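You operate a simulated robot arm through the tools that you are given. There is no shell and no other tool.

You are at the controls of a simulated robot arm. One attempt, no reset.

## Task
Free both clamp screws, wipe the oil from under the square cover, then refit and lock it.
Fine: use the white and green pad and put it back; meanwhile the cover lies on the side cabinet. What is to be rubbed or washed off counts as gone when no trace of it is left.
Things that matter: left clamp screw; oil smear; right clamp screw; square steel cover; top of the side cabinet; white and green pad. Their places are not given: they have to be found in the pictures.

It is judged by the outcome, as a careful person would: the job done as asked, and still so three seconds after it is handed in. It fails if anything else is knocked over, pushed out of place, dropped, spilled or broken. Lids that push on must go on centred and level and be pressed home; caps that screw on are set level and turned clockwise until they are tight.

## Robot
A 6-joint arm with a fingered hand, fixed in place. Base frame: the origin is at the foot of the arm, x ahead of it, y to its left, z up; the work surface is at about z = 1100. Units: mm, degrees, N and s.
With the tool pointing down near the work surface it reaches from about 460 to 920 mm from the base axis. Its first joint turns from -166.0 to 166.0 degrees. Payload 5 kg.
The tool frame sits at the grasp point between the pads (the TCP): z along the fingers, y along the line on which they close. The tips reach 36 mm beyond it. The gripper opens to 120 mm. The gripper's body begins 42 mm behind the TCP. The gripper is a hand of 4 fingers: y runs from the thumb to the fingers, the wrist lies at [-19, -123, -211] in the tool frame, and closing takes about 1.5 s.
Orientation is told as [roll, pitch, yaw] about the base's x, y, z axes, in that order, counted from this pose: with the fingers straight down and the wrist toward the robot, the tool's x, y and z point along [0, 1, 0], [1, 0, 0] and [0, 0, -1] of the base frame.

## Interface
- The arm moves only by the tool nudge_tool. Its argument "increments" is a list of rows, each an object (a shift or turn left out is 0, a gripper value left out holds the last) with "translation": the shift along the tool's x, y, z in cm, a list of three; "rot": the turn, a rotation vector about the tool's x, y, z in degrees, a list of three; "fingers": the gripper command, from -1 (shut) to 1 (fully open), values between in proportion. In form: [{"translation": [x, y, z], "rot": [ax, ay, az], "fingers": fingers}, ...]. A call has 1 to 20 rows; each row is the pose to reach, as a shift and turn from the pose commanded when the call began, along the tool's axes at that moment. Each row takes 0.2 s and may step no farther than 50 mm and 8.6 degrees from the row before; otherwise, or with a gripper value out of range, the whole call is refused. Where a pose cannot be reached the arm comes as near as it can. A force on the tool above 50 N (or 10 N above the force at the start of the call, whichever is more), or a blocked arm, ends the call early, and 0.2 s more pass. Each finger travels about 45 mm/s and halts on what it meets, pressing with about 30 N; the grip force reading is that of the motor and also rises with nothing between the fingers. The clock runs only during rows and for 0.2 s after the last one: add rows that repeat a pose to give the fingers time. The reply holds the time, the measured pose of the TCP, the force on the tool along the base axes, the opening and the grip force, in the units named above and with some noise, with the torque about the TCP (base axes, N m) and any sound that the robot's microphone picked up.
- Cameras (640 x 400 px; columns grow to the right, rows downward): "scene" is fixed at [388.1, 656.4, 1848.9]; the picture's right is [-0.95, -0.32, 0.00], its down [-0.14, 0.43, -0.89] and it looks along [0.28, -0.85, -0.45] (base axes); focal length 311 px, centre (320, 200). "wrist" rides on the gripper at [73, -101, -142] in the tool frame; the picture's right is [-0.79, 0.29, -0.54], its down [-0.56, -0.70, 0.44] and it looks along [-0.25, 0.65, 0.71] (tool axes); focal length 280 px, centre (320, 200).
- get_image(camera): a new picture of that camera. It takes no simulated time.
- raise_lower(by): slides the trunk up (or, below 0, down) by that many mm; the arm rides with it, the base frame stays. It gives what a move gives, with no picture.
- hand_shape(shape): the hand has 4 fingers and takes this shape, open, in about a second: jaw (thumb against the fingers, like two jaws); tri (thumb and two fingers); tip (a fingertip pinch); poke (one finger out to press); point (the index stretched); flat (the hand flat); cup (the hand cupped); fist (a fist). The gripper value then closes the fingers along that shape, each until it touches; the sizes above hold for jaw. It gives what a move gives, with no picture.
- pixel_to_xyz(camera, pixels): for up to 12 pixels [column, row] of the newest picture of that camera ("zoom" is the newest enlarged one), the place [x, y, z] in the base frame of the surface seen there, good to about 2 mm, but the place of the scene camera against the robot may be out by one fixed shift of up to 25 mm in any direction. It takes no simulated time.
- inspect(camera, box): a new picture of the part [left, top, right, bottom] of that camera's present view, enlarged. It takes no simulated time.
- job_done(): hands the job in; it is judged then, once.

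Unless the task says otherwise, let go and move clear before handing in.

The tools are called after "Request:" by a JSON object that holds its "fn" and its "kwargs". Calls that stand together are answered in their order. nudge_tool: Moves the arm, as the interface text tells. Its arguments: {"type":"object","properties":{"increments":{"type":"array","items":{"type":"object","properties":{"translation":{"type":"array","items":{"type":"number"}},"rot":{"type":"array","items":{"type":"number"}},"fingers":{"type":"number"}}}}},"required":["increments"]} The other tools are called the same way: raise_lower (by) slides the trunk up or down; hand_shape (shape) gives the hand a shape; get_image (camera) takes a picture; pixel_to_xyz (camera, pixels) gives the place of the surface under pixels of a picture; inspect (camera, box) takes an enlarged picture of a part of a camera's view; job_done () hands the job in.

At the start:

```text
clock: 0.0
eef_pos: [515.7, -496.5, 1360.7]
tcp_rot: [0.1, -0.2, 0.0]
force: [0.1, -0.8, -0.8]
ft_torque: [0.01, 0.03, 0.0]
gripper_width: 119.6
grip_force: 0.1
shape: jaw
trunk travel left (down, up): [-804.0, 36.0]
```

scene: 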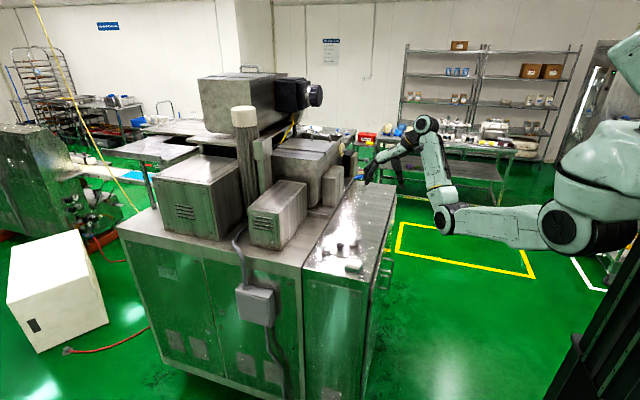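
wrist: 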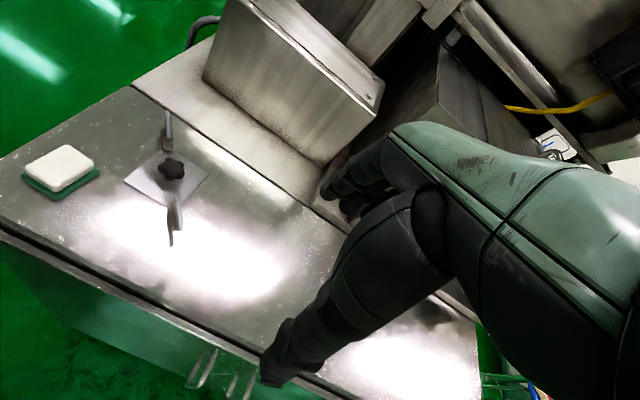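

The wrist picture shows the pad near (60,168) and the square cover with a knob at (172,168), with clamp-like parts at (168,125) and (175,215). I'll enlarge these parts.

Request:
{"fn": "inspect", "kwargs": {"camera": "wrist", "box": [0, 80, 260, 260]}}

Request:
{"fn": "inspect", "kwargs": {"camera": "scene", "box": [290, 160, 410, 290]}}

```text
2.22 times, centred on (130, 170) of wrist
```

zoom: 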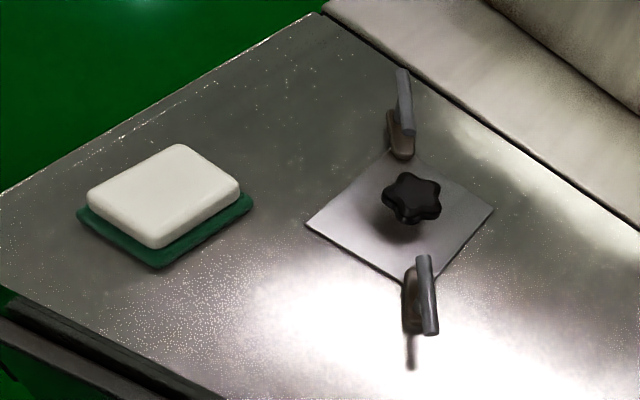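

```text
3.08 times, centred on (350, 225) of scene
```

zoom: 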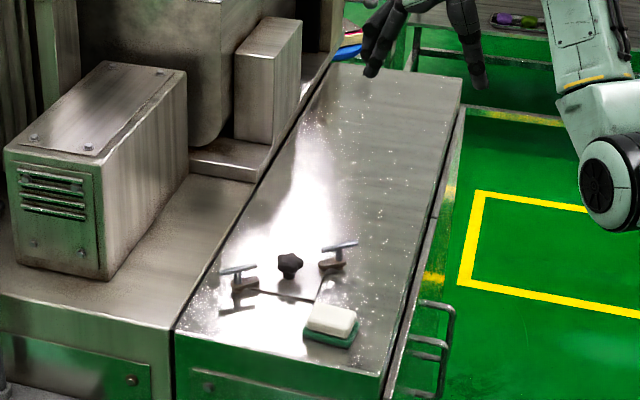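

The zoom shows two T-handle screws with clamp feet at opposite corners of the cover and a star knob in the middle. I'll measure these points with the wrist camera.

Request:
{"fn": "inspect", "kwargs": {"camera": "wrist", "box": [0, 80, 260, 260]}}

Request:
{"fn": "pixel_to_xyz", "kwargs": {"camera": "wrist", "pixels": [[60, 165], [93, 152], [27, 170], [172, 168], [125, 180], [163, 140], [200, 181], [164, 115], [170, 205], [175, 197], [130, 90], [3, 235]]}}

Request:
{"fn": "pixel_to_xyz", "kwargs": {"camera": "zoom", "pixels": [[402, 72], [406, 132], [400, 148], [411, 198], [423, 258], [432, 330], [408, 310], [307, 224], [493, 210], [385, 155], [435, 285], [395, 280]]}}

Request:
{"fn": "pixel_to_xyz", "kwargs": {"camera": "scene", "pixels": [[340, 244], [300, 240], [324, 240], [345, 350], [268, 238], [395, 190], [355, 180], [305, 265], [362, 280]]}}

```text
2.22 times, centred on (130, 170) of wrist
```

zoom: 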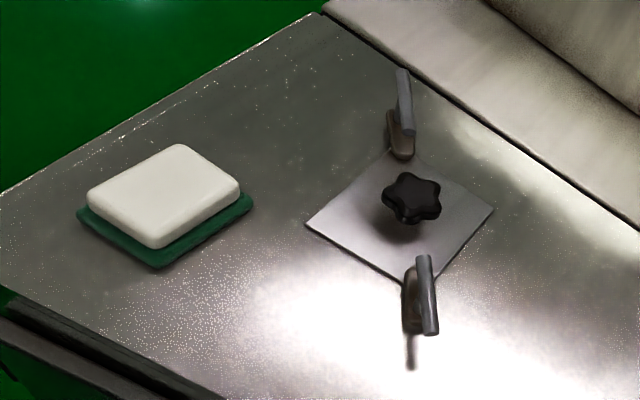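

```text
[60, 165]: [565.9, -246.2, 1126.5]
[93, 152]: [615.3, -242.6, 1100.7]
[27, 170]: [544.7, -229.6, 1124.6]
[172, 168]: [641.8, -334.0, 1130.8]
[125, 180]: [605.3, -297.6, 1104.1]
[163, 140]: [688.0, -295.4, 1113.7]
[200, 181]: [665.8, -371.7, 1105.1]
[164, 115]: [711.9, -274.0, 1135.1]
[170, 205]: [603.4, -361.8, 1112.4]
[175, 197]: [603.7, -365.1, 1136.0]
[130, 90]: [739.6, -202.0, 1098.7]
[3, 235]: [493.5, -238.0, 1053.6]
```

```text
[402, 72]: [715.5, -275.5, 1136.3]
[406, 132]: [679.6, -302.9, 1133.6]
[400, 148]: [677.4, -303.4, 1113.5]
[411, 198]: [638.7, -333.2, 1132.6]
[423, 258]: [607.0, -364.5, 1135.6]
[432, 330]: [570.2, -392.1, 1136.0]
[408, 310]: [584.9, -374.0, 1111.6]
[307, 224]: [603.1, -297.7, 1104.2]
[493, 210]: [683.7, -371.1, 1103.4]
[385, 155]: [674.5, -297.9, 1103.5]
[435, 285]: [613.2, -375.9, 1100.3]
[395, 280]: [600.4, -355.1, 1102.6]
```

```text
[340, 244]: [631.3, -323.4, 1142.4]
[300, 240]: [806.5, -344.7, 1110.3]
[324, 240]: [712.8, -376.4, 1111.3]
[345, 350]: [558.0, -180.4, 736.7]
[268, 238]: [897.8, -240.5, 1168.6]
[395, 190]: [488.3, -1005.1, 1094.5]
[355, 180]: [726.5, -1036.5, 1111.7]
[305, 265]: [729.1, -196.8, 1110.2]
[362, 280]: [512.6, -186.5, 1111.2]
```

The clamp handles are at about (697,-289) and (589,-379), z≈1136. The cover spans about x 603–684 and y -298 to -376, and the cabinet top is at z≈1100. I'll move over there to see them close up.

Request:
{"fn": "nudge_tool", "kwargs": {"increments": [{"translation": [4, 1, 1.0]}, {"translation": [8, 2, 2.0]}, {"translation": [12, 3, 3.0]}, {"translation": [16, 4, 4]}, {"translation": [16, 4, 4]}]}}

Request:
{"fn": "get_image", "kwargs": {"camera": "wrist"}}

Request:
{"fn": "get_image", "kwargs": {"camera": "scene"}}

```text
clock: 1.2
eef_pos: [574.3, -348.9, 1301.2]
tcp_rot: [0.0, -0.3, -0.2]
force: [-0.2, -0.1, 0.0]
ft_torque: [0.03, 0.01, 0.01]
gripper_width: 119.7
grip_force: 0.2
shape: jaw
out of reach, approached as far as the arm can: row 1, 2, 3, 4, 5
trunk travel left (down, up): [-804.0, 36.0]
```

```text
taken
```

wrist: 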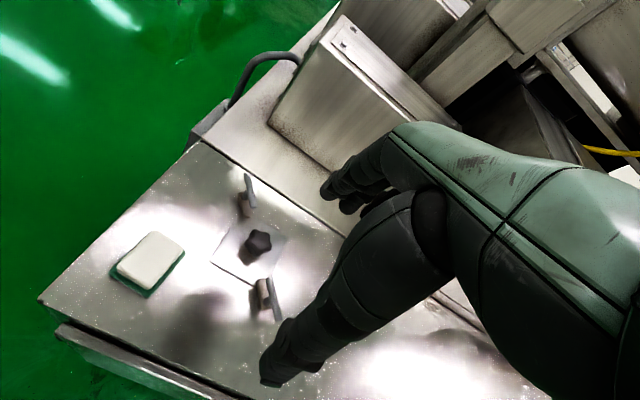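

```text
taken
```

scene: 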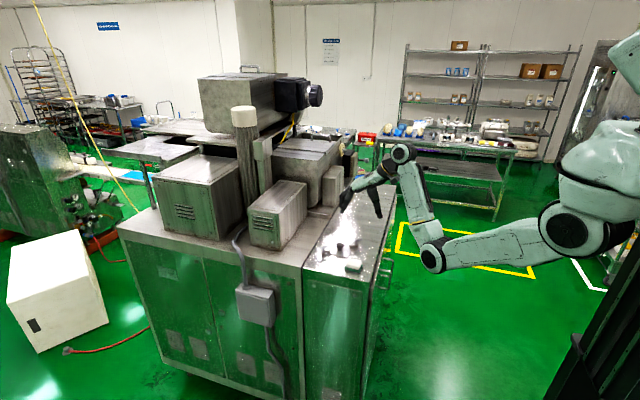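

The arm stopped at (574,-349,1301), short of the target, apparently because it was too close in at that height. The clamps are visible at (246,197) and (268,298), so I'll enlarge them.

Request:
{"fn": "inspect", "kwargs": {"camera": "wrist", "box": [190, 160, 310, 330]}}

Request:
{"fn": "inspect", "kwargs": {"camera": "scene", "box": [310, 215, 390, 290]}}

```text
2.35 times, centred on (250, 245) of wrist
```

zoom: 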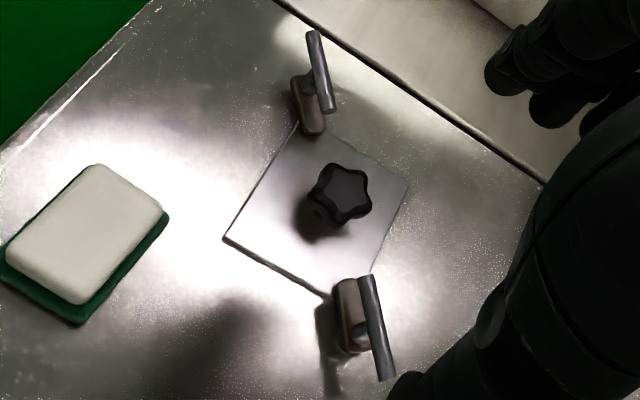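

```text
5.33 times, centred on (350, 252) of scene
```

zoom: 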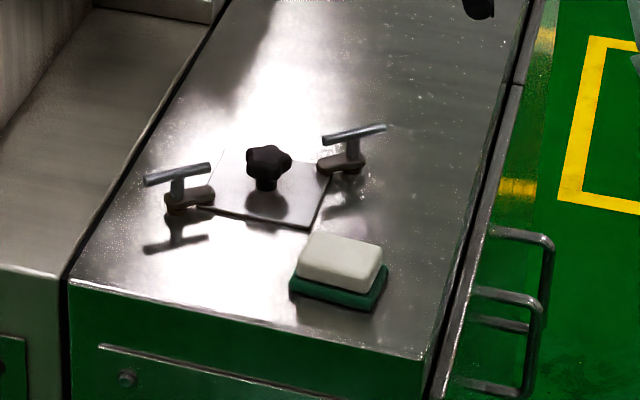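

Each clamp is a T-bar screw over a small dog on the cover's corner. The fingers are visible at (330,190) and (270,370), so I'll measure the finger tips, pad and clamps from here.

Request:
{"fn": "get_image", "kwargs": {"camera": "wrist"}}

Request:
{"fn": "pixel_to_xyz", "kwargs": {"camera": "wrist", "pixels": [[326, 190], [345, 207], [362, 160], [270, 380], [280, 345], [372, 215], [258, 245], [235, 250]]}}

Request:
{"fn": "inspect", "kwargs": {"camera": "wrist", "box": [190, 160, 310, 330]}}

Request:
{"fn": "pixel_to_xyz", "kwargs": {"camera": "zoom", "pixels": [[313, 32], [327, 110], [315, 130], [296, 85], [366, 278], [387, 378], [345, 285], [350, 348], [340, 185], [225, 240], [407, 185], [5, 270]]}}

Request:
{"fn": "pixel_to_xyz", "kwargs": {"camera": "zoom", "pixels": [[95, 168], [165, 210], [80, 300], [10, 255], [85, 235], [80, 322], [330, 295], [305, 125], [80, 230], [278, 2], [540, 182], [168, 218]]}}

```text
taken
```

wrist: 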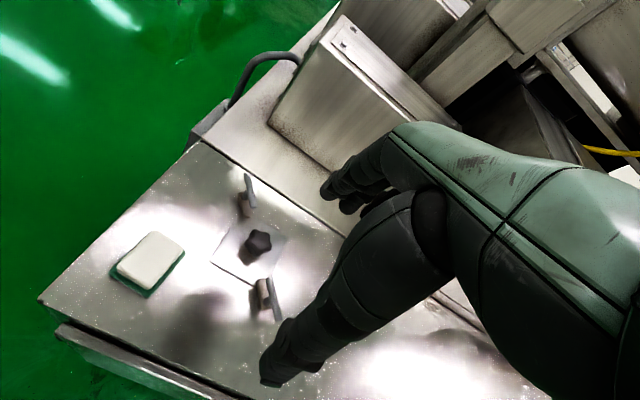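

```text
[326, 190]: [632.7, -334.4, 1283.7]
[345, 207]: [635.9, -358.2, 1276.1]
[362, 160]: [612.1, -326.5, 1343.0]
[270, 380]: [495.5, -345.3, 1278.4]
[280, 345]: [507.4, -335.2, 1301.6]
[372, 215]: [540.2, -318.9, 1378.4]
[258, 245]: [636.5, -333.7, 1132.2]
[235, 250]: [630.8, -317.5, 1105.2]
```

```text
2.35 times, centred on (250, 245) of wrist
```

zoom: 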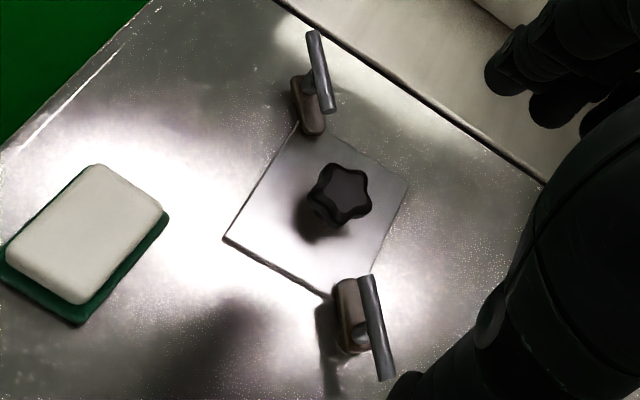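

```text
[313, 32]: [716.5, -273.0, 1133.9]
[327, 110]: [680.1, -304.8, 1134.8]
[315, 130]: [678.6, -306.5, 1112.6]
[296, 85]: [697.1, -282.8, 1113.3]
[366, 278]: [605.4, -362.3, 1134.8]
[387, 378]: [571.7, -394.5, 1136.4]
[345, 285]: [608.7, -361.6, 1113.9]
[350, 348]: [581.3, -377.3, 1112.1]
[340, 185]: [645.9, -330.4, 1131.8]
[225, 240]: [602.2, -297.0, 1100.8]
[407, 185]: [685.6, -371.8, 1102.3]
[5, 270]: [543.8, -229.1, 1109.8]
```

```text
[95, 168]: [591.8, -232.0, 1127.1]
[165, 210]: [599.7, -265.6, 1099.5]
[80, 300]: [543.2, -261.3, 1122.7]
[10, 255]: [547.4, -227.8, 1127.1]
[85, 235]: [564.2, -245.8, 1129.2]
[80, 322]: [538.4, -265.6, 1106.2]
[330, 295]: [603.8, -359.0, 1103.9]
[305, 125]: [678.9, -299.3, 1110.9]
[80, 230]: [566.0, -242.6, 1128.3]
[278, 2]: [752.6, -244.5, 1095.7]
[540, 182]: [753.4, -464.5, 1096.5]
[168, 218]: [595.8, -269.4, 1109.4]
```

Clamp B's bar runs from (605,-362) to (572,-394) at z≈1135, centred near (588,-378) at about 42°. I'll go above it and turn the hand to yaw -48, so the fingers close across the bar.

Request:
{"fn": "nudge_tool", "kwargs": {"increments": [{"translation": [-0.5, 0.25, 1.5], "rot": [0, 0, 8]}, {"translation": [-1, 0.5, 3], "rot": [0, 0, 16]}, {"translation": [-1.5, 0.75, 5], "rot": [0, 0, 24]}, {"translation": [-2, 1, 7], "rot": [0, 0, 32]}, {"translation": [-2.5, 1.2, 9], "rot": [0, 0, 40]}, {"translation": [-2.9, 1.45, 10], "rot": [0, 0, 48]}, {"translation": [-2.9, 1.45, 10], "rot": [0, 0, 48]}]}}

Request:
{"fn": "get_image", "kwargs": {"camera": "wrist"}}

```text
clock: 2.8
eef_pos: [588.3, -377.2, 1202.1]
tcp_rot: [0.0, -0.2, -48.1]
force: [-0.2, 0.5, 0.4]
ft_torque: [-0.03, -0.01, 0.02]
gripper_width: 119.8
grip_force: 0.0
shape: jaw
trunk travel left (down, up): [-804.0, 36.0]
```

```text
taken
```

wrist: 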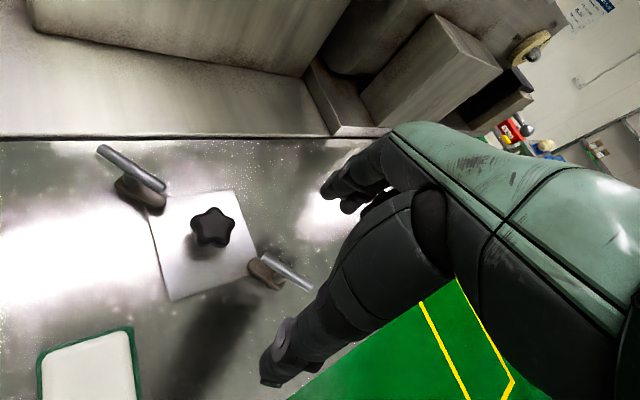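

The hand reached (588,-377,1202) at yaw -48, and the bar is visible at (285,270) between thumb and fingers. I'll measure both bars again from here.

Request:
{"fn": "inspect", "kwargs": {"camera": "wrist", "box": [80, 130, 330, 310]}}

Request:
{"fn": "pixel_to_xyz", "kwargs": {"camera": "wrist", "pixels": [[265, 256], [309, 289], [287, 273], [255, 266], [276, 286], [100, 149], [163, 186], [120, 183], [148, 207], [213, 225], [170, 299], [150, 218]]}}

Request:
{"fn": "pixel_to_xyz", "kwargs": {"camera": "wrist", "pixels": [[325, 190], [346, 210], [270, 380], [256, 255], [237, 190]]}}

```text
2.22 times, centred on (205, 220) of wrist
```

zoom: 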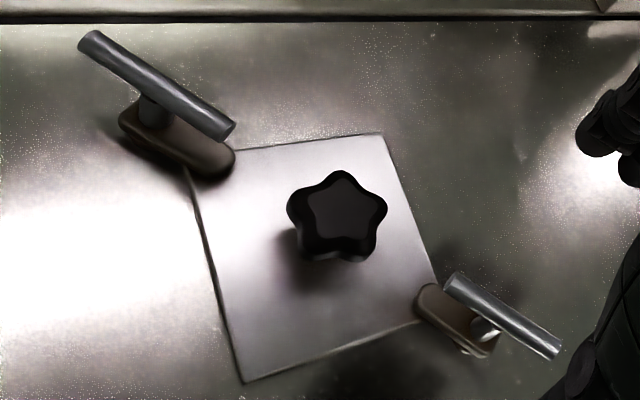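

```text
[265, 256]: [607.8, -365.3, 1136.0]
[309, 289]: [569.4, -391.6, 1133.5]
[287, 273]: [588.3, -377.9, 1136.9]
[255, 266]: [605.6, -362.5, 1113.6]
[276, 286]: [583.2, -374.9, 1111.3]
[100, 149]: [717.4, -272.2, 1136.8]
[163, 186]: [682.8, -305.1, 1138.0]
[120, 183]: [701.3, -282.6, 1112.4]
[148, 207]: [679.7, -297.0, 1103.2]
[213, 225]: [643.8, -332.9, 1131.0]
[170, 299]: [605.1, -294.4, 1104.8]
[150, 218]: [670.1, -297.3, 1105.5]
```

```text
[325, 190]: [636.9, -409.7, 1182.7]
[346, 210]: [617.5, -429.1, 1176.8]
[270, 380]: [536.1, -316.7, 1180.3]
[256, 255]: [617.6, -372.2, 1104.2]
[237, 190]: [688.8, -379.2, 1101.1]
```

The bar's centre is (588,-378) at about 38°, and the dog's top is at z≈1113. I'll descend so the tips go just past the bar, trim the yaw and close on it.

Request:
{"fn": "nudge_tool", "kwargs": {"increments": [{"translation": [0, 0, 1.5], "rot": [0, 0, 3]}, {"translation": [0, 0, 3], "rot": [0, 0, 3]}, {"translation": [0, 0, 4.4], "rot": [0, 0, 3]}, {"translation": [0, 0, 4.4], "rot": [0, 0, 3]}]}}

Request:
{"fn": "get_image", "kwargs": {"camera": "wrist"}}

```text
clock: 3.8
eef_pos: [589.7, -377.4, 1158.7]
tcp_rot: [0.1, -0.2, -50.9]
force: [-0.1, -0.1, 0.0]
ft_torque: [-0.01, -0.01, 0.01]
gripper_width: 119.8
grip_force: 0.0
shape: jaw
trunk travel left (down, up): [-804.0, 36.0]
```

```text
taken
```

wrist: 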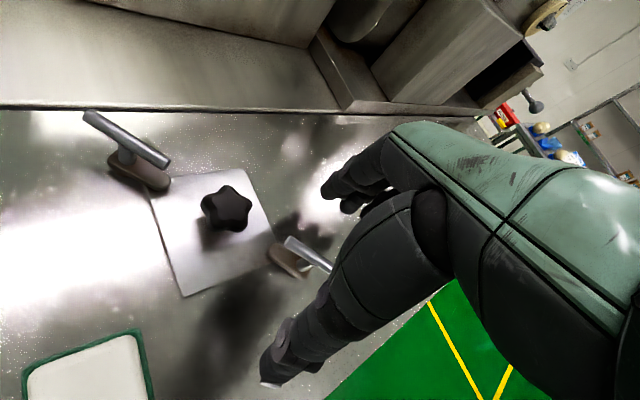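

The hand is at z≈1159 with the bar between thumb and fingers and no contact force. I'll close the grip now.

Request:
{"fn": "nudge_tool", "kwargs": {"increments": [{"fingers": -1}, {"fingers": -1}, {"fingers": -1}, {"fingers": -1}, {"fingers": -1}, {"fingers": -1}, {"fingers": -1}, {"fingers": -1}]}}

Request:
{"fn": "get_image", "kwargs": {"camera": "wrist"}}

```text
clock: 5.6
eef_pos: [589.6, -376.7, 1159.2]
tcp_rot: [0.1, -0.1, -51.0]
force: [-1.5, 2.4, -1.0]
ft_torque: [0.02, 0.04, 0.0]
gripper_width: 4.8
grip_force: 30.0
shape: jaw
trunk travel left (down, up): [-804.0, 36.0]
```

```text
taken
```

wrist: 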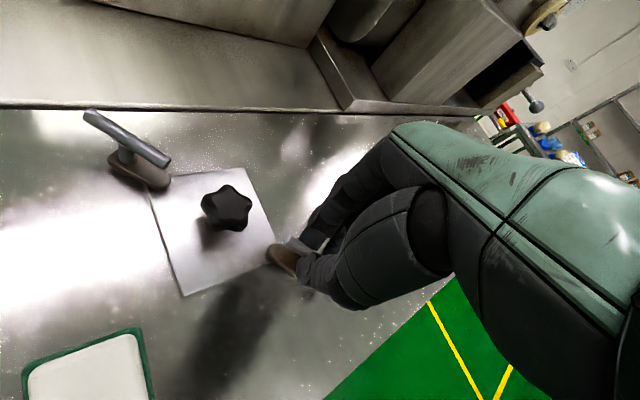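

The fingers closed to 4.8 mm with 30 N of grip force, apparently on the bar. I'll turn counterclockwise (negative about tool z) by 72° and watch the torque.

Request:
{"fn": "nudge_tool", "kwargs": {"increments": [{"rot": [0, 0, -8], "fingers": -1}, {"rot": [0, 0, -16], "fingers": -1}, {"rot": [0, 0, -24], "fingers": -1}, {"rot": [0, 0, -32], "fingers": -1}, {"rot": [0, 0, -40], "fingers": -1}]}}

Request:
{"fn": "get_image", "kwargs": {"camera": "wrist"}}

```text
clock: 6.8
eef_pos: [585.9, -378.0, 1160.1]
tcp_rot: [0.0, -0.3, -10.9]
force: [-6.9, -3.2, -3.0]
ft_torque: [-0.09, 0.19, -0.02]
gripper_width: 4.3
grip_force: 30.3
shape: jaw
trunk travel left (down, up): [-804.0, 36.0]
```

```text
taken
```

wrist: 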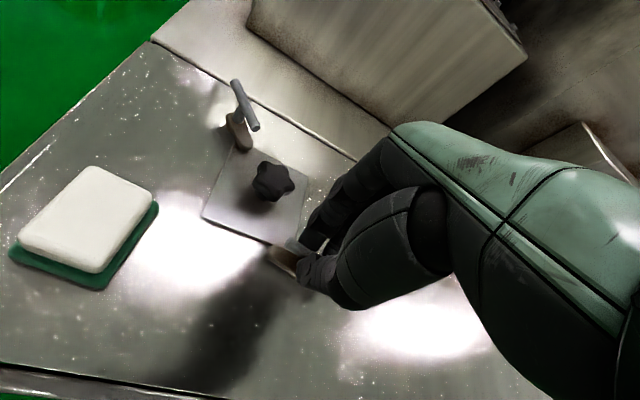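

The hand turned 40°, and the torque is now small. I'll zoom in to see whether the bar and dog turned with it.

Request:
{"fn": "inspect", "kwargs": {"camera": "wrist", "box": [190, 150, 350, 310]}}

Request:
{"fn": "inspect", "kwargs": {"camera": "scene", "box": [310, 205, 390, 280]}}

```text
2.50 times, centred on (270, 230) of wrist
```

zoom: 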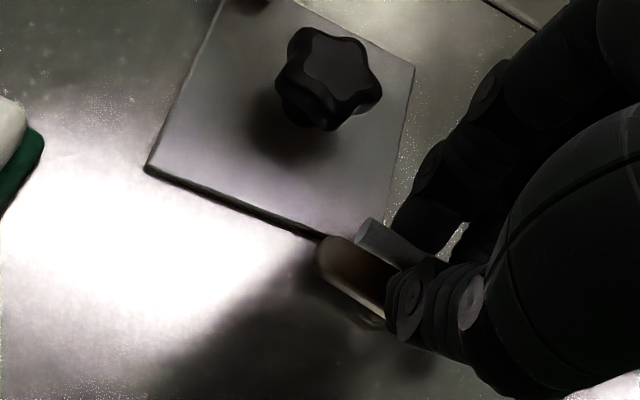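

```text
5.33 times, centred on (350, 242) of scene
```

zoom: 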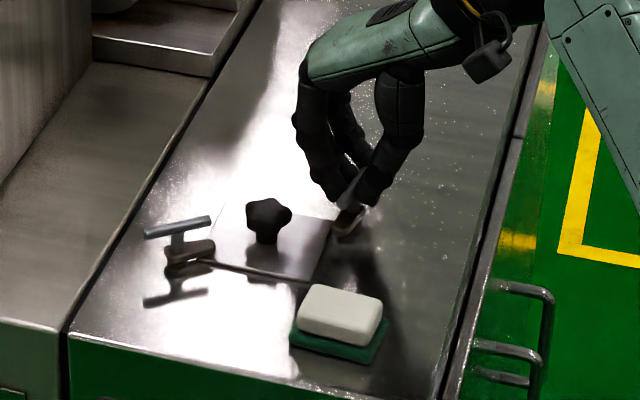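

The dog turned with the bar and its end now only touches the cover's edge, so it is a swing dog. I'll keep turning counterclockwise.

Request:
{"fn": "nudge_tool", "kwargs": {"increments": [{"rot": [0, 0, -8], "fingers": -1}, {"rot": [0, 0, -16], "fingers": -1}, {"rot": [0, 0, -24], "fingers": -1}, {"rot": [0, 0, -32], "fingers": -1}, {"rot": [0, 0, -40], "fingers": -1}, {"rot": [0, 0, -48], "fingers": -1}, {"rot": [0, 0, -56], "fingers": -1}, {"rot": [0, 0, -62], "fingers": -1}]}}

Request:
{"fn": "get_image", "kwargs": {"camera": "wrist"}}

Request:
{"fn": "inspect", "kwargs": {"camera": "scene", "box": [310, 205, 390, 280]}}

```text
clock: 8.6
eef_pos: [588.5, -379.5, 1159.9]
tcp_rot: [-0.2, -0.2, 51.1]
force: [-2.4, -14.2, 2.2]
ft_torque: [-0.41, 0.1, -0.18]
gripper_width: 4.2
grip_force: 29.5
shape: jaw
trunk travel left (down, up): [-804.0, 36.0]
```

```text
taken
```

wrist: 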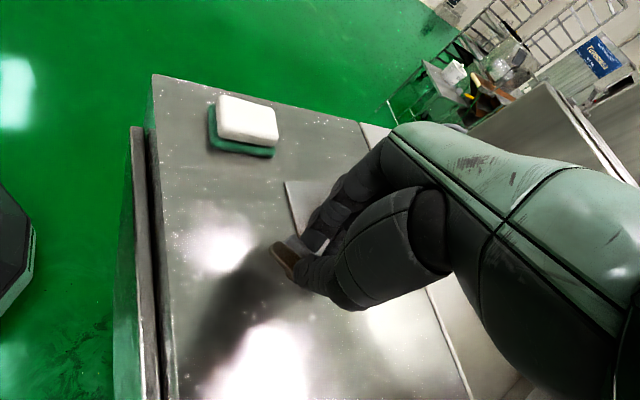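

```text
5.33 times, centred on (350, 242) of scene
```

zoom: 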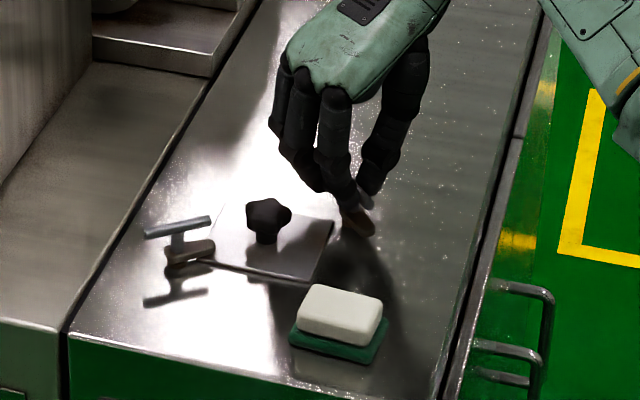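

The hand has turned 102° in all, and the dog at (358,218) in the zoom points away from the cover. I'll open and rise slightly to check the state of the clamp.

Request:
{"fn": "nudge_tool", "kwargs": {"increments": [{"fingers": 1}, {"fingers": 1}, {"fingers": 1}, {"fingers": 1}, {"fingers": 1}, {"fingers": 1}, {"fingers": 1}, {"translation": [0, 0, -2], "fingers": 1}, {"translation": [0, 0, -4.5], "fingers": 1}]}}

Request:
{"fn": "get_image", "kwargs": {"camera": "wrist"}}

Request:
{"fn": "inspect", "kwargs": {"camera": "wrist", "box": [200, 150, 360, 310]}}

Request:
{"fn": "inspect", "kwargs": {"camera": "scene", "box": [310, 205, 390, 280]}}

```text
clock: 10.6
eef_pos: [592.3, -379.6, 1202.1]
tcp_rot: [-0.2, -0.1, 50.8]
force: [0.8, 0.3, 0.6]
ft_torque: [0.01, -0.02, -0.02]
gripper_width: 119.7
grip_force: 0.1
shape: jaw
out of reach, approached as far as the arm can: row 9
trunk travel left (down, up): [-804.0, 36.0]
```

```text
taken
```

wrist: 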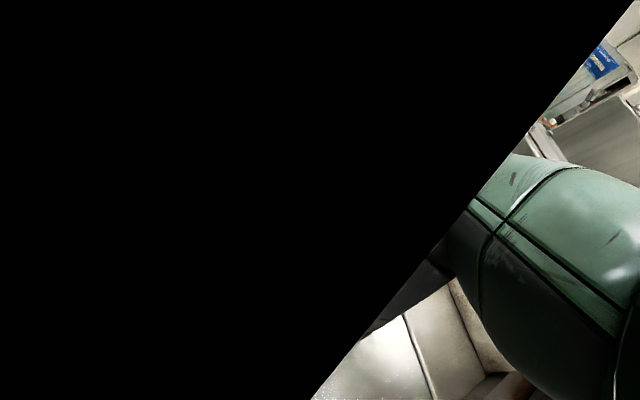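

```text
2.50 times, centred on (280, 230) of wrist
```

zoom: 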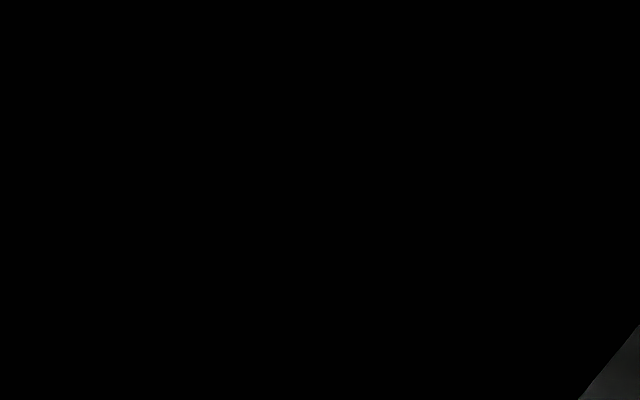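

```text
5.33 times, centred on (350, 242) of scene
```

zoom: 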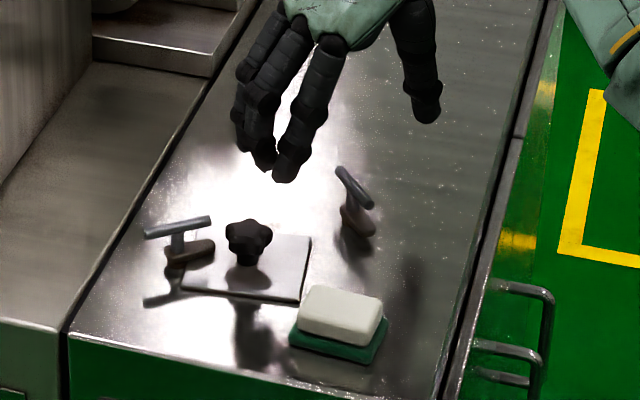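

The clamp at (355,200) in the zoom is now turned away. When I opened the hand, the fingers pushed the knob and slid the loosened cover slightly toward +x. I'll rotate the hand back and look again, and from now on I'll open only partially near the knob.

Request:
{"fn": "nudge_tool", "kwargs": {"increments": [{"rot": [0, 0, 8]}, {"rot": [0, 0, 16]}, {"rot": [0, 0, 24]}, {"rot": [0, 0, 32]}, {"rot": [0, 0, 40]}, {"rot": [0, 0, 48]}, {"rot": [0, 0, 56]}, {"rot": [0, 0, 64]}, {"rot": [0, 0, 72]}, {"rot": [0, 0, 80]}, {"rot": [0, 0, 88]}, {"rot": [0, 0, 88]}]}}

Request:
{"fn": "get_image", "kwargs": {"camera": "wrist"}}

Request:
{"fn": "get_image", "kwargs": {"camera": "scene"}}

```text
clock: 13.2
eef_pos: [591.7, -379.2, 1201.8]
tcp_rot: [0.1, -0.1, -37.1]
force: [0.3, 0.2, -0.2]
ft_torque: [-0.03, 0.0, 0.01]
gripper_width: 119.7
grip_force: 0.1
shape: jaw
trunk travel left (down, up): [-804.0, 36.0]
```

```text
taken
```

wrist: 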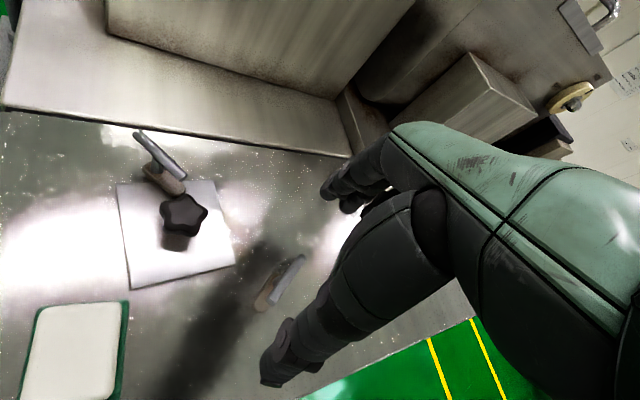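

```text
taken
```

scene: 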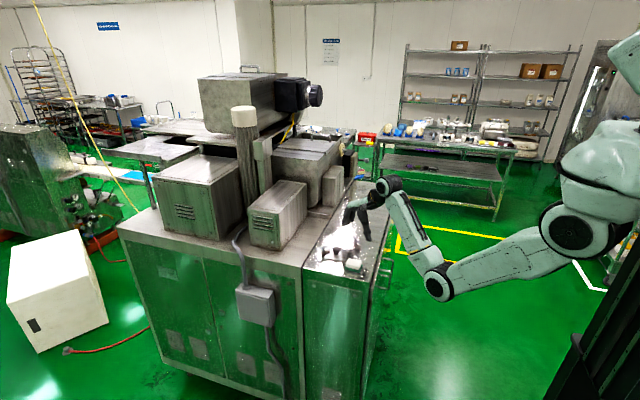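

Request:
{"fn": "inspect", "kwargs": {"camera": "wrist", "box": [90, 110, 320, 320]}}

Request:
{"fn": "pixel_to_xyz", "kwargs": {"camera": "wrist", "pixels": [[137, 134], [184, 176], [160, 154], [150, 172], [178, 192], [183, 212], [130, 288], [235, 262], [118, 186], [303, 257], [272, 300], [260, 305]]}}

```text
1.90 times, centred on (205, 215) of wrist
```

zoom: 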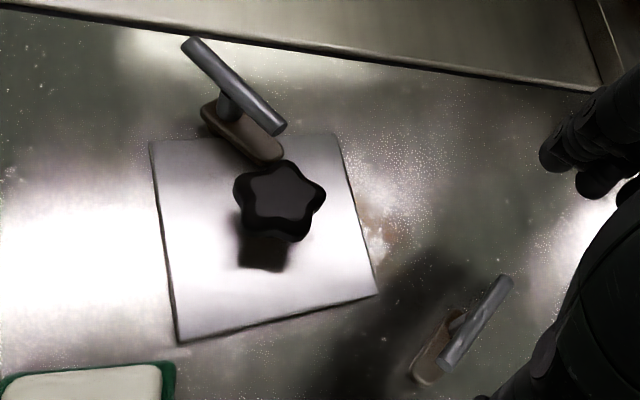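

```text
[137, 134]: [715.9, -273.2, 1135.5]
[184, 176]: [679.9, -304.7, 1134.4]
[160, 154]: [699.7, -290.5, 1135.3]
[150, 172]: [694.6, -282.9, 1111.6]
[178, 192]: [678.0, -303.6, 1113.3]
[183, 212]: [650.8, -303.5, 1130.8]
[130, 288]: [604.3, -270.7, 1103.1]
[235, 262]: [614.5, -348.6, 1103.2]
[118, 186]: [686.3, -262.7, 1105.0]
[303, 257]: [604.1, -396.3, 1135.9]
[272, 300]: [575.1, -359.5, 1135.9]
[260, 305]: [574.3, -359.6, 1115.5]
```

The cover slid about 28 mm toward +y, so its corner is now under dog A, and the brown oil shows at (370,230) in the zoom. Bar B turned about 90°. Clamp A's bar is centred at (698,-289); I'll check the clearance to the machine behind it.

Request:
{"fn": "pixel_to_xyz", "kwargs": {"camera": "wrist", "pixels": [[110, 30], [200, 70], [330, 97], [250, 135], [60, 100], [340, 150], [370, 130], [197, 235], [183, 200], [170, 205], [200, 215]]}}

Request:
{"fn": "pixel_to_xyz", "kwargs": {"camera": "zoom", "pixels": [[370, 230], [388, 245], [375, 205], [360, 215], [395, 262], [410, 300]]}}

```text
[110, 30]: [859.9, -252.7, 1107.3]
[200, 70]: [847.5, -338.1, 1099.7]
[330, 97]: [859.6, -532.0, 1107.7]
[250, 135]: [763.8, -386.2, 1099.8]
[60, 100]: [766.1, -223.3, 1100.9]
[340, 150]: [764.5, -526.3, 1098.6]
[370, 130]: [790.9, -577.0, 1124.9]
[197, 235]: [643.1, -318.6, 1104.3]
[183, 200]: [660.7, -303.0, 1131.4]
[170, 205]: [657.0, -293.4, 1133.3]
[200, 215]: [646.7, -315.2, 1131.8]
```

```text
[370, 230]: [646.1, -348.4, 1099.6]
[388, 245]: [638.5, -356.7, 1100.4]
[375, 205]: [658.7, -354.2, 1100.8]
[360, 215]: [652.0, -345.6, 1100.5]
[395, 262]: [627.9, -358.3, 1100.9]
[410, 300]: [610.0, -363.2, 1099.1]
```

The machine box starts at x≈860, so there is room behind the clamp. I'll move above clamp A, at (698,-289), with yaw -49.

Request:
{"fn": "nudge_tool", "kwargs": {"increments": [{"translation": [3.4, 0.76, 0], "rot": [0, 0, 4]}, {"translation": [6.8, 1.52, 0], "rot": [0, 0, 8]}, {"translation": [10.2, 2.3, 0], "rot": [0, 0, 12]}, {"translation": [13.57, 3.03, 0], "rot": [0, 0, 12]}, {"translation": [13.57, 3.03, 1], "rot": [0, 0, 12]}]}}

Request:
{"fn": "get_image", "kwargs": {"camera": "wrist"}}

```text
clock: 14.4
eef_pos: [698.0, -291.1, 1193.5]
tcp_rot: [0.1, -0.1, -49.1]
force: [0.3, -0.3, -1.0]
ft_torque: [0.01, 0.05, 0.0]
gripper_width: 119.4
grip_force: 0.0
shape: jaw
trunk travel left (down, up): [-804.0, 36.0]
```

```text
taken
```

wrist: 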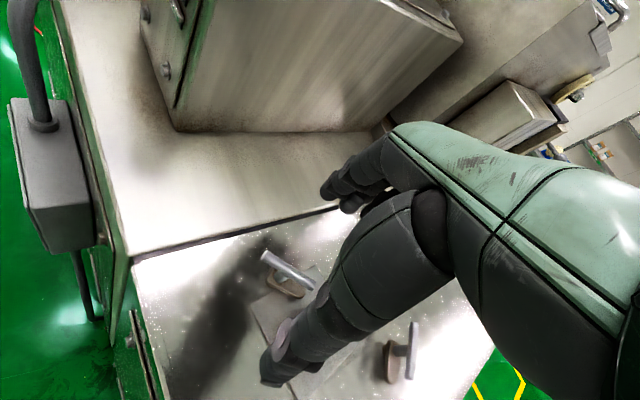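

I'm at (698,-291,1193) with the bar at (290,270) between the fingers. I'll descend to z≈1158 and close.

Request:
{"fn": "nudge_tool", "kwargs": {"increments": [{"translation": [0.1, -0.1, 1.5]}, {"translation": [0.1, -0.1, 3]}, {"translation": [0.1, -0.1, 3.5]}, {"translation": [0.1, -0.1, 3.5], "fingers": -1}, {"translation": [0.1, -0.1, 3.5], "fingers": -1}, {"translation": [0.1, -0.1, 3.5], "fingers": -1}, {"translation": [0.1, -0.1, 3.5], "fingers": -1}, {"translation": [0.1, -0.1, 3.5], "fingers": -1}, {"translation": [0.1, -0.1, 3.5], "fingers": -1}, {"translation": [0.1, -0.1, 3.5], "fingers": -1}, {"translation": [0.1, -0.1, 3.5], "fingers": -1}]}}

Request:
{"fn": "get_image", "kwargs": {"camera": "wrist"}}

Request:
{"fn": "inspect", "kwargs": {"camera": "scene", "box": [300, 200, 390, 285]}}

```text
clock: 16.8
eef_pos: [698.2, -288.5, 1156.3]
tcp_rot: [0.1, -0.1, -49.0]
force: [-1.8, 1.1, -1.5]
ft_torque: [0.01, 0.05, -0.01]
gripper_width: 4.7
grip_force: 29.8
shape: jaw
trunk travel left (down, up): [-804.0, 36.0]
```

```text
taken
```

wrist: 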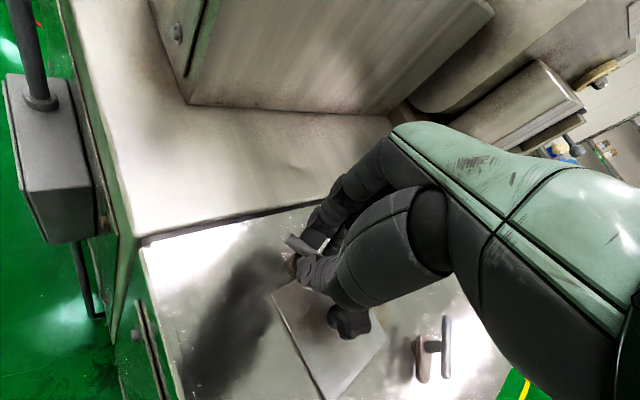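

```text
4.71 times, centred on (345, 242) of scene
```

zoom: 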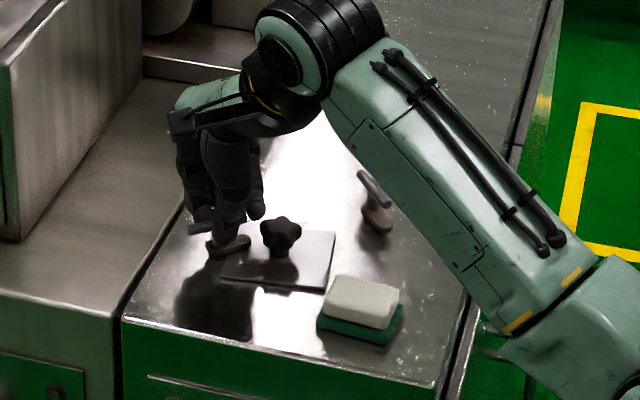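

The fingers hold bar A with 30 N. I'll turn counterclockwise in two stages.

Request:
{"fn": "nudge_tool", "kwargs": {"increments": [{"rot": [0, 0, -8], "fingers": -1}, {"rot": [0, 0, -16], "fingers": -1}, {"rot": [0, 0, -24], "fingers": -1}, {"rot": [0, 0, -32], "fingers": -1}, {"rot": [0, 0, -40], "fingers": -1}, {"rot": [0, 0, -48], "fingers": -1}]}}

Request:
{"fn": "inspect", "kwargs": {"camera": "scene", "box": [300, 200, 390, 285]}}

```text
clock: 18.2
eef_pos: [696.8, -288.2, 1157.9]
tcp_rot: [0.0, -0.1, -0.9]
force: [-4.3, -6.9, -3.9]
ft_torque: [-0.14, 0.08, -0.02]
gripper_width: 4.1
grip_force: 30.5
shape: jaw
trunk travel left (down, up): [-804.0, 36.0]
```

```text
4.71 times, centred on (345, 242) of scene
```

zoom: 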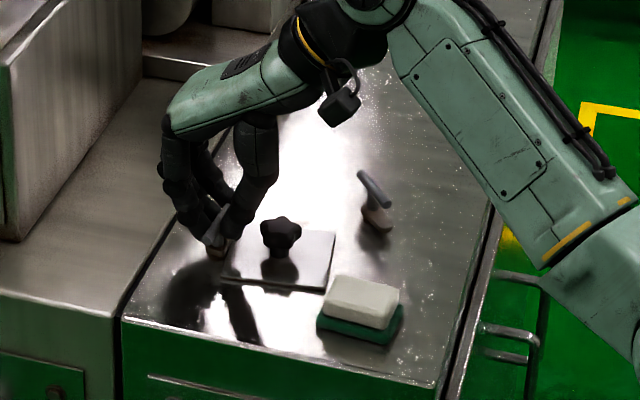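

The dog turned with the hand and has left the cover. I'll turn another 43° or so.

Request:
{"fn": "nudge_tool", "kwargs": {"increments": [{"rot": [0, 0, -8], "fingers": -1}, {"rot": [0, 0, -16], "fingers": -1}, {"rot": [0, 0, -24], "fingers": -1}, {"rot": [0, 0, -32], "fingers": -1}, {"rot": [0, 0, -40], "fingers": -1}, {"rot": [0, 0, -48], "fingers": -1}]}}

Request:
{"fn": "inspect", "kwargs": {"camera": "scene", "box": [300, 200, 390, 285]}}

Request:
{"fn": "get_image", "kwargs": {"camera": "wrist"}}

```text
clock: 19.6
eef_pos: [698.9, -290.7, 1156.4]
tcp_rot: [-0.1, -0.2, 47.1]
force: [0.5, -15.3, -0.1]
ft_torque: [-0.38, 0.04, -0.14]
gripper_width: 4.0
grip_force: 30.1
shape: jaw
trunk travel left (down, up): [-804.0, 36.0]
```

```text
4.71 times, centred on (345, 242) of scene
```

zoom: 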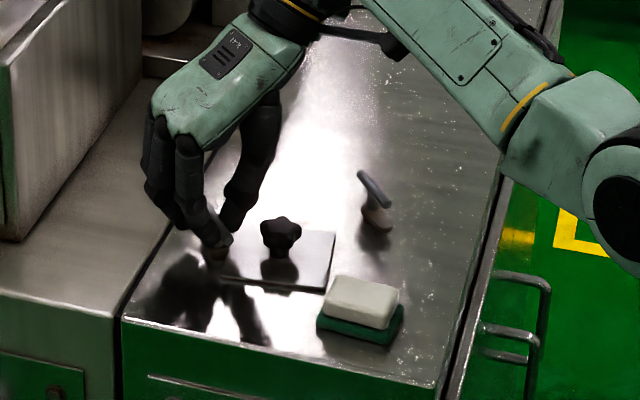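

```text
taken
```

wrist: 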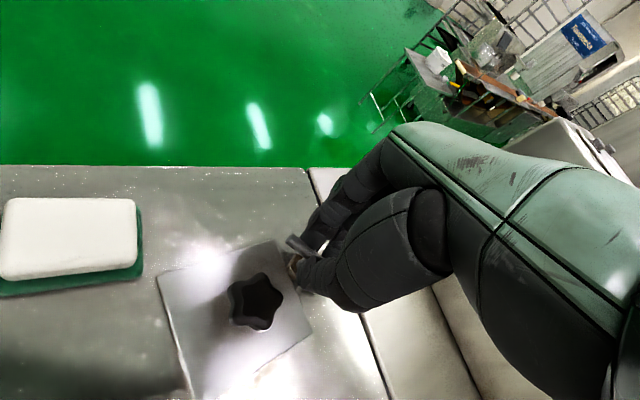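

The readings match the end stop I felt on the first clamp. I'll open only to about 24 mm to stay clear of the knob, then lift straight up.

Request:
{"fn": "nudge_tool", "kwargs": {"increments": [{"fingers": -0.6}, {"fingers": -0.6}, {"fingers": -0.6}, {"translation": [0, 0, -1.5], "fingers": -0.6}, {"translation": [0, 0, -3], "fingers": -0.6}, {"translation": [0, 0, -4], "fingers": -0.6}]}}

Request:
{"fn": "inspect", "kwargs": {"camera": "scene", "box": [300, 200, 390, 285]}}

Request:
{"fn": "get_image", "kwargs": {"camera": "wrist"}}

```text
clock: 21.0
eef_pos: [697.2, -286.6, 1195.8]
tcp_rot: [-0.2, -0.2, 46.9]
force: [-0.1, -0.3, -0.4]
ft_torque: [0.04, -0.04, 0.0]
gripper_width: 23.8
grip_force: 0.0
shape: jaw
trunk travel left (down, up): [-804.0, 36.0]
```

```text
4.71 times, centred on (345, 242) of scene
```

zoom: 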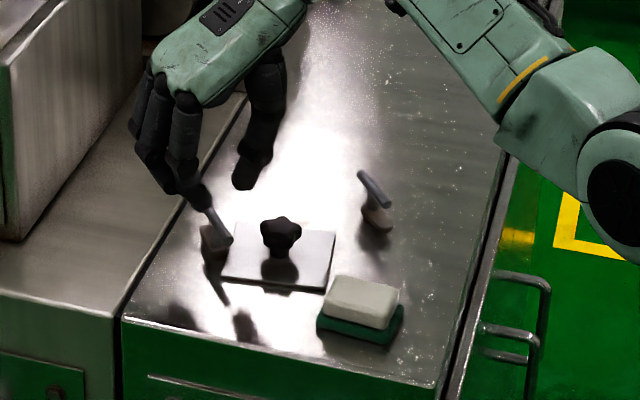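

```text
taken
```

wrist: 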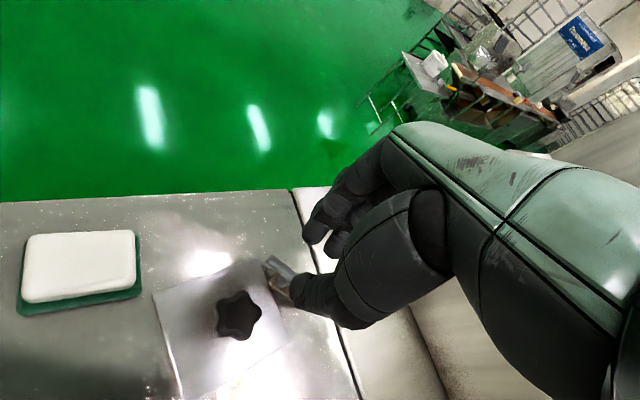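

Clamp A is turned away and nothing else moved. I'll turn back to a comfortable yaw over the knob and measure the cover.

Request:
{"fn": "nudge_tool", "kwargs": {"increments": [{"translation": [0, 0, -1], "rot": [0, 0, 8]}, {"translation": [0, -1, -1], "rot": [0, 0, 16]}, {"translation": [0, -2, -1], "rot": [0, 0, 24]}, {"translation": [0, -3, -1], "rot": [0, 0, 32]}, {"translation": [2, -4.2, -1], "rot": [0, 0, 40], "fingers": 0.2}, {"translation": [2, -4.2, -1], "rot": [0, 0, 48], "fingers": 0.2}, {"translation": [2, -4.2, -1], "rot": [0, 0, 56], "fingers": 0.2}, {"translation": [2, -4.2, -1], "rot": [0, 0, 64], "fingers": 0.2}, {"translation": [2, -4.2, -1], "rot": [0, 0, 70], "fingers": 0.2}, {"translation": [2, -4.2, -1], "rot": [0, 0, 70], "fingers": 0.2}]}}

Request:
{"fn": "get_image", "kwargs": {"camera": "wrist"}}

Request:
{"fn": "inspect", "kwargs": {"camera": "wrist", "box": [120, 150, 360, 350]}}

```text
clock: 23.2
eef_pos: [655.5, -304.3, 1207.5]
tcp_rot: [0.0, -0.2, -23.1]
force: [0.2, 0.2, -0.3]
ft_torque: [-0.02, 0.0, 0.01]
gripper_width: 71.9
grip_force: 0.2
shape: jaw
trunk travel left (down, up): [-804.0, 36.0]
```

```text
taken
```

wrist: 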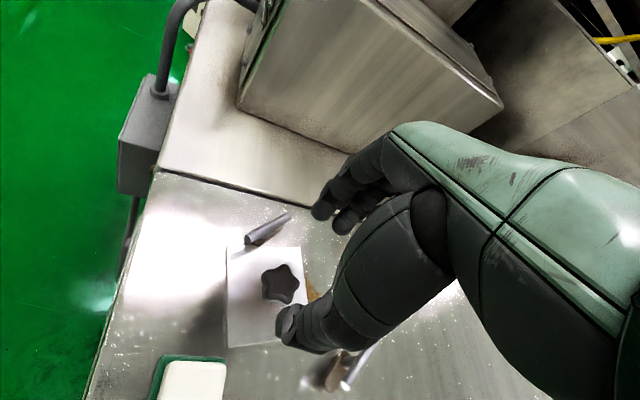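

```text
2.00 times, centred on (240, 250) of wrist
```

zoom: 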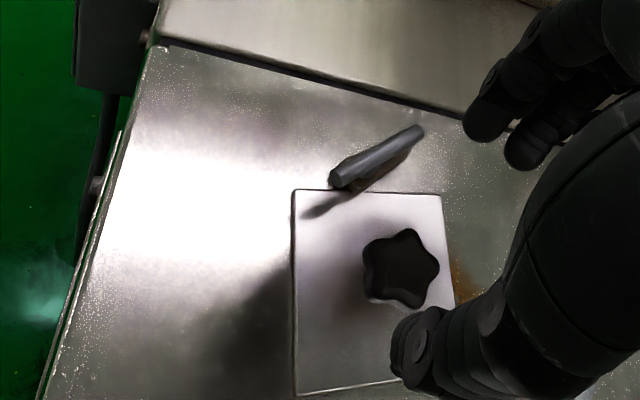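

The knob is at (402,270) in the zoom and the plate's corners show at (295,190), (440,195) and (297,393). I'll measure them.

Request:
{"fn": "pixel_to_xyz", "kwargs": {"camera": "zoom", "pixels": [[405, 270], [375, 265], [405, 232], [437, 268], [385, 300], [422, 303], [298, 194], [438, 197], [300, 392], [296, 300], [340, 182], [418, 130]]}}

```text
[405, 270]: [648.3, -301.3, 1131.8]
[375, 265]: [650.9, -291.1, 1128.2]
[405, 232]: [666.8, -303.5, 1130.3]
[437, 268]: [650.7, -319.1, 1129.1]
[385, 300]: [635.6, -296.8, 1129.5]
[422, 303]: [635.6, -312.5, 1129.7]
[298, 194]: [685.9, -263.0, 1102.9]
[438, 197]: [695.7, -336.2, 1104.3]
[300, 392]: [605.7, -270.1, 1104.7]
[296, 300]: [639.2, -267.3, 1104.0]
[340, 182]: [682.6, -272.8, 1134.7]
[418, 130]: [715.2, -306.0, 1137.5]
```

The cover's centre is about (650.5,-304), rotated roughly 7°, and the knob's top is at z≈1131. At the present yaw the fingers would hit bar A, so I'll turn to yaw -70 first and centre over the knob.

Request:
{"fn": "nudge_tool", "kwargs": {"increments": [{"translation": [-0.14, -0.54, 0], "rot": [0, 0, 8], "fingers": 0.3}, {"translation": [-0.14, -0.54, 0], "rot": [0, 0, 16], "fingers": 0.3}, {"translation": [-0.14, -0.54, 0], "rot": [0, 0, 24], "fingers": 0.3}, {"translation": [-0.14, -0.54, 0], "rot": [0, 0, 32], "fingers": 0.3}, {"translation": [-0.14, -0.54, 0], "rot": [0, 0, 40], "fingers": 0.3}, {"translation": [-0.14, -0.54, 0], "rot": [0, 0, 47], "fingers": 0.3}, {"translation": [-0.14, -0.54, 0], "rot": [0, 0, 47], "fingers": 0.3}]}}

Request:
{"fn": "get_image", "kwargs": {"camera": "wrist"}}

Request:
{"fn": "get_image", "kwargs": {"camera": "scene"}}

```text
clock: 24.8
eef_pos: [649.1, -303.6, 1206.2]
tcp_rot: [0.1, -0.2, -70.0]
force: [0.7, 0.1, -0.6]
ft_torque: [0.02, 0.0, 0.0]
gripper_width: 77.7
grip_force: 0.1
shape: jaw
trunk travel left (down, up): [-804.0, 36.0]
```

```text
taken
```

wrist: 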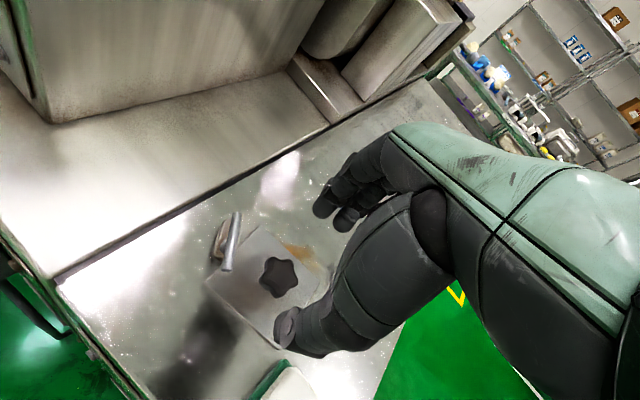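

```text
taken
```

scene: 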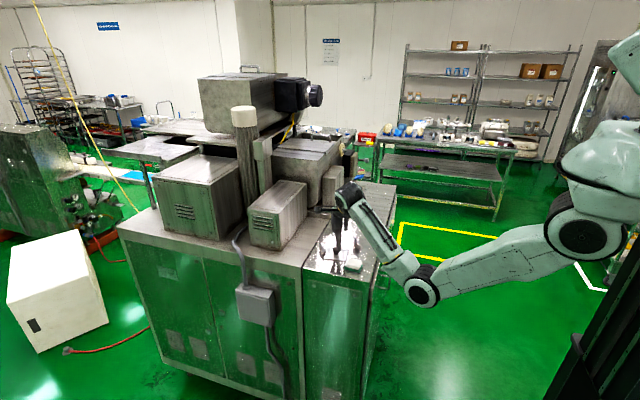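

The hand reached yaw -70 over the knob at (278,275), clear of bar A at (230,240). I'll descend to z≈1148 and close on the knob.

Request:
{"fn": "nudge_tool", "kwargs": {"increments": [{"translation": [0, 0, 2]}, {"translation": [0, 0, 4]}, {"translation": [0, 0, 5]}, {"translation": [0, 0, 5.8]}, {"translation": [0, 0, 5.8]}]}}

Request:
{"fn": "get_image", "kwargs": {"camera": "wrist"}}

Request:
{"fn": "inspect", "kwargs": {"camera": "scene", "box": [300, 200, 390, 285]}}

```text
clock: 26.0
eef_pos: [650.3, -304.2, 1148.7]
tcp_rot: [0.1, -0.1, -70.1]
force: [-0.1, -0.1, 0.3]
ft_torque: [0.03, 0.01, -0.01]
gripper_width: 77.6
grip_force: 0.1
shape: jaw
trunk travel left (down, up): [-804.0, 36.0]
```

```text
taken
```

wrist: 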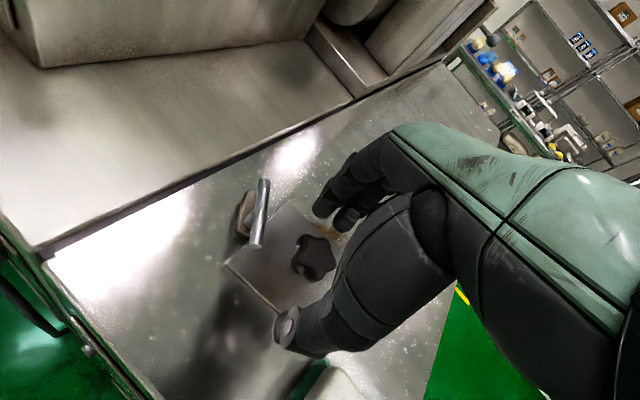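

```text
4.71 times, centred on (345, 242) of scene
```

zoom: 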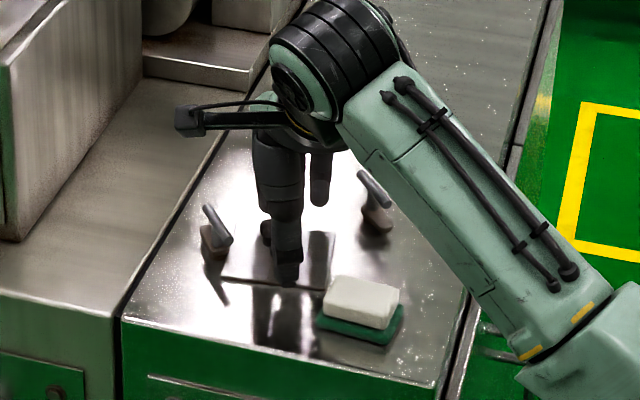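

Clear all round. I'll close on the knob.

Request:
{"fn": "nudge_tool", "kwargs": {"increments": [{"fingers": -1}, {"fingers": -1}, {"fingers": -1}, {"fingers": -1}, {"fingers": -1}, {"fingers": -1}]}}

Request:
{"fn": "get_image", "kwargs": {"camera": "wrist"}}

Request:
{"fn": "inspect", "kwargs": {"camera": "scene", "box": [300, 200, 390, 285]}}

```text
clock: 27.4
eef_pos: [648.1, -303.8, 1149.1]
tcp_rot: [0.1, -0.1, -70.0]
force: [-0.1, 0.2, 0.1]
ft_torque: [-0.05, 0.01, 0.01]
gripper_width: 24.9
grip_force: 30.5
shape: jaw
trunk travel left (down, up): [-804.0, 36.0]
```

```text
taken
```

wrist: 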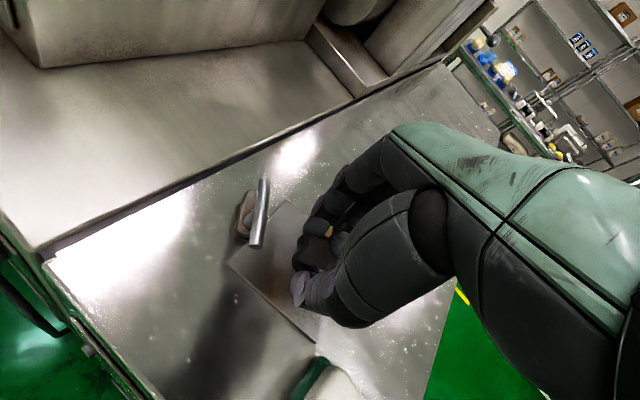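

```text
4.71 times, centred on (345, 242) of scene
```

zoom: 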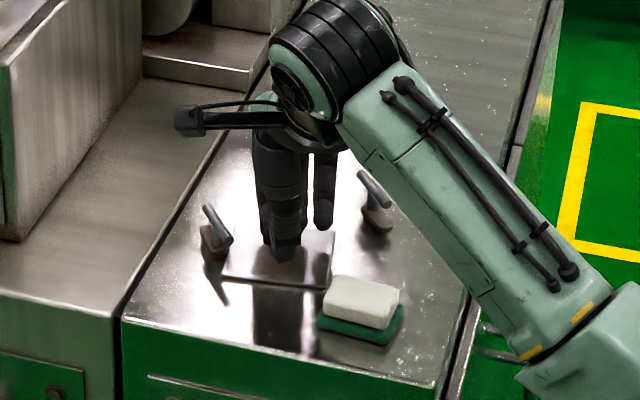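

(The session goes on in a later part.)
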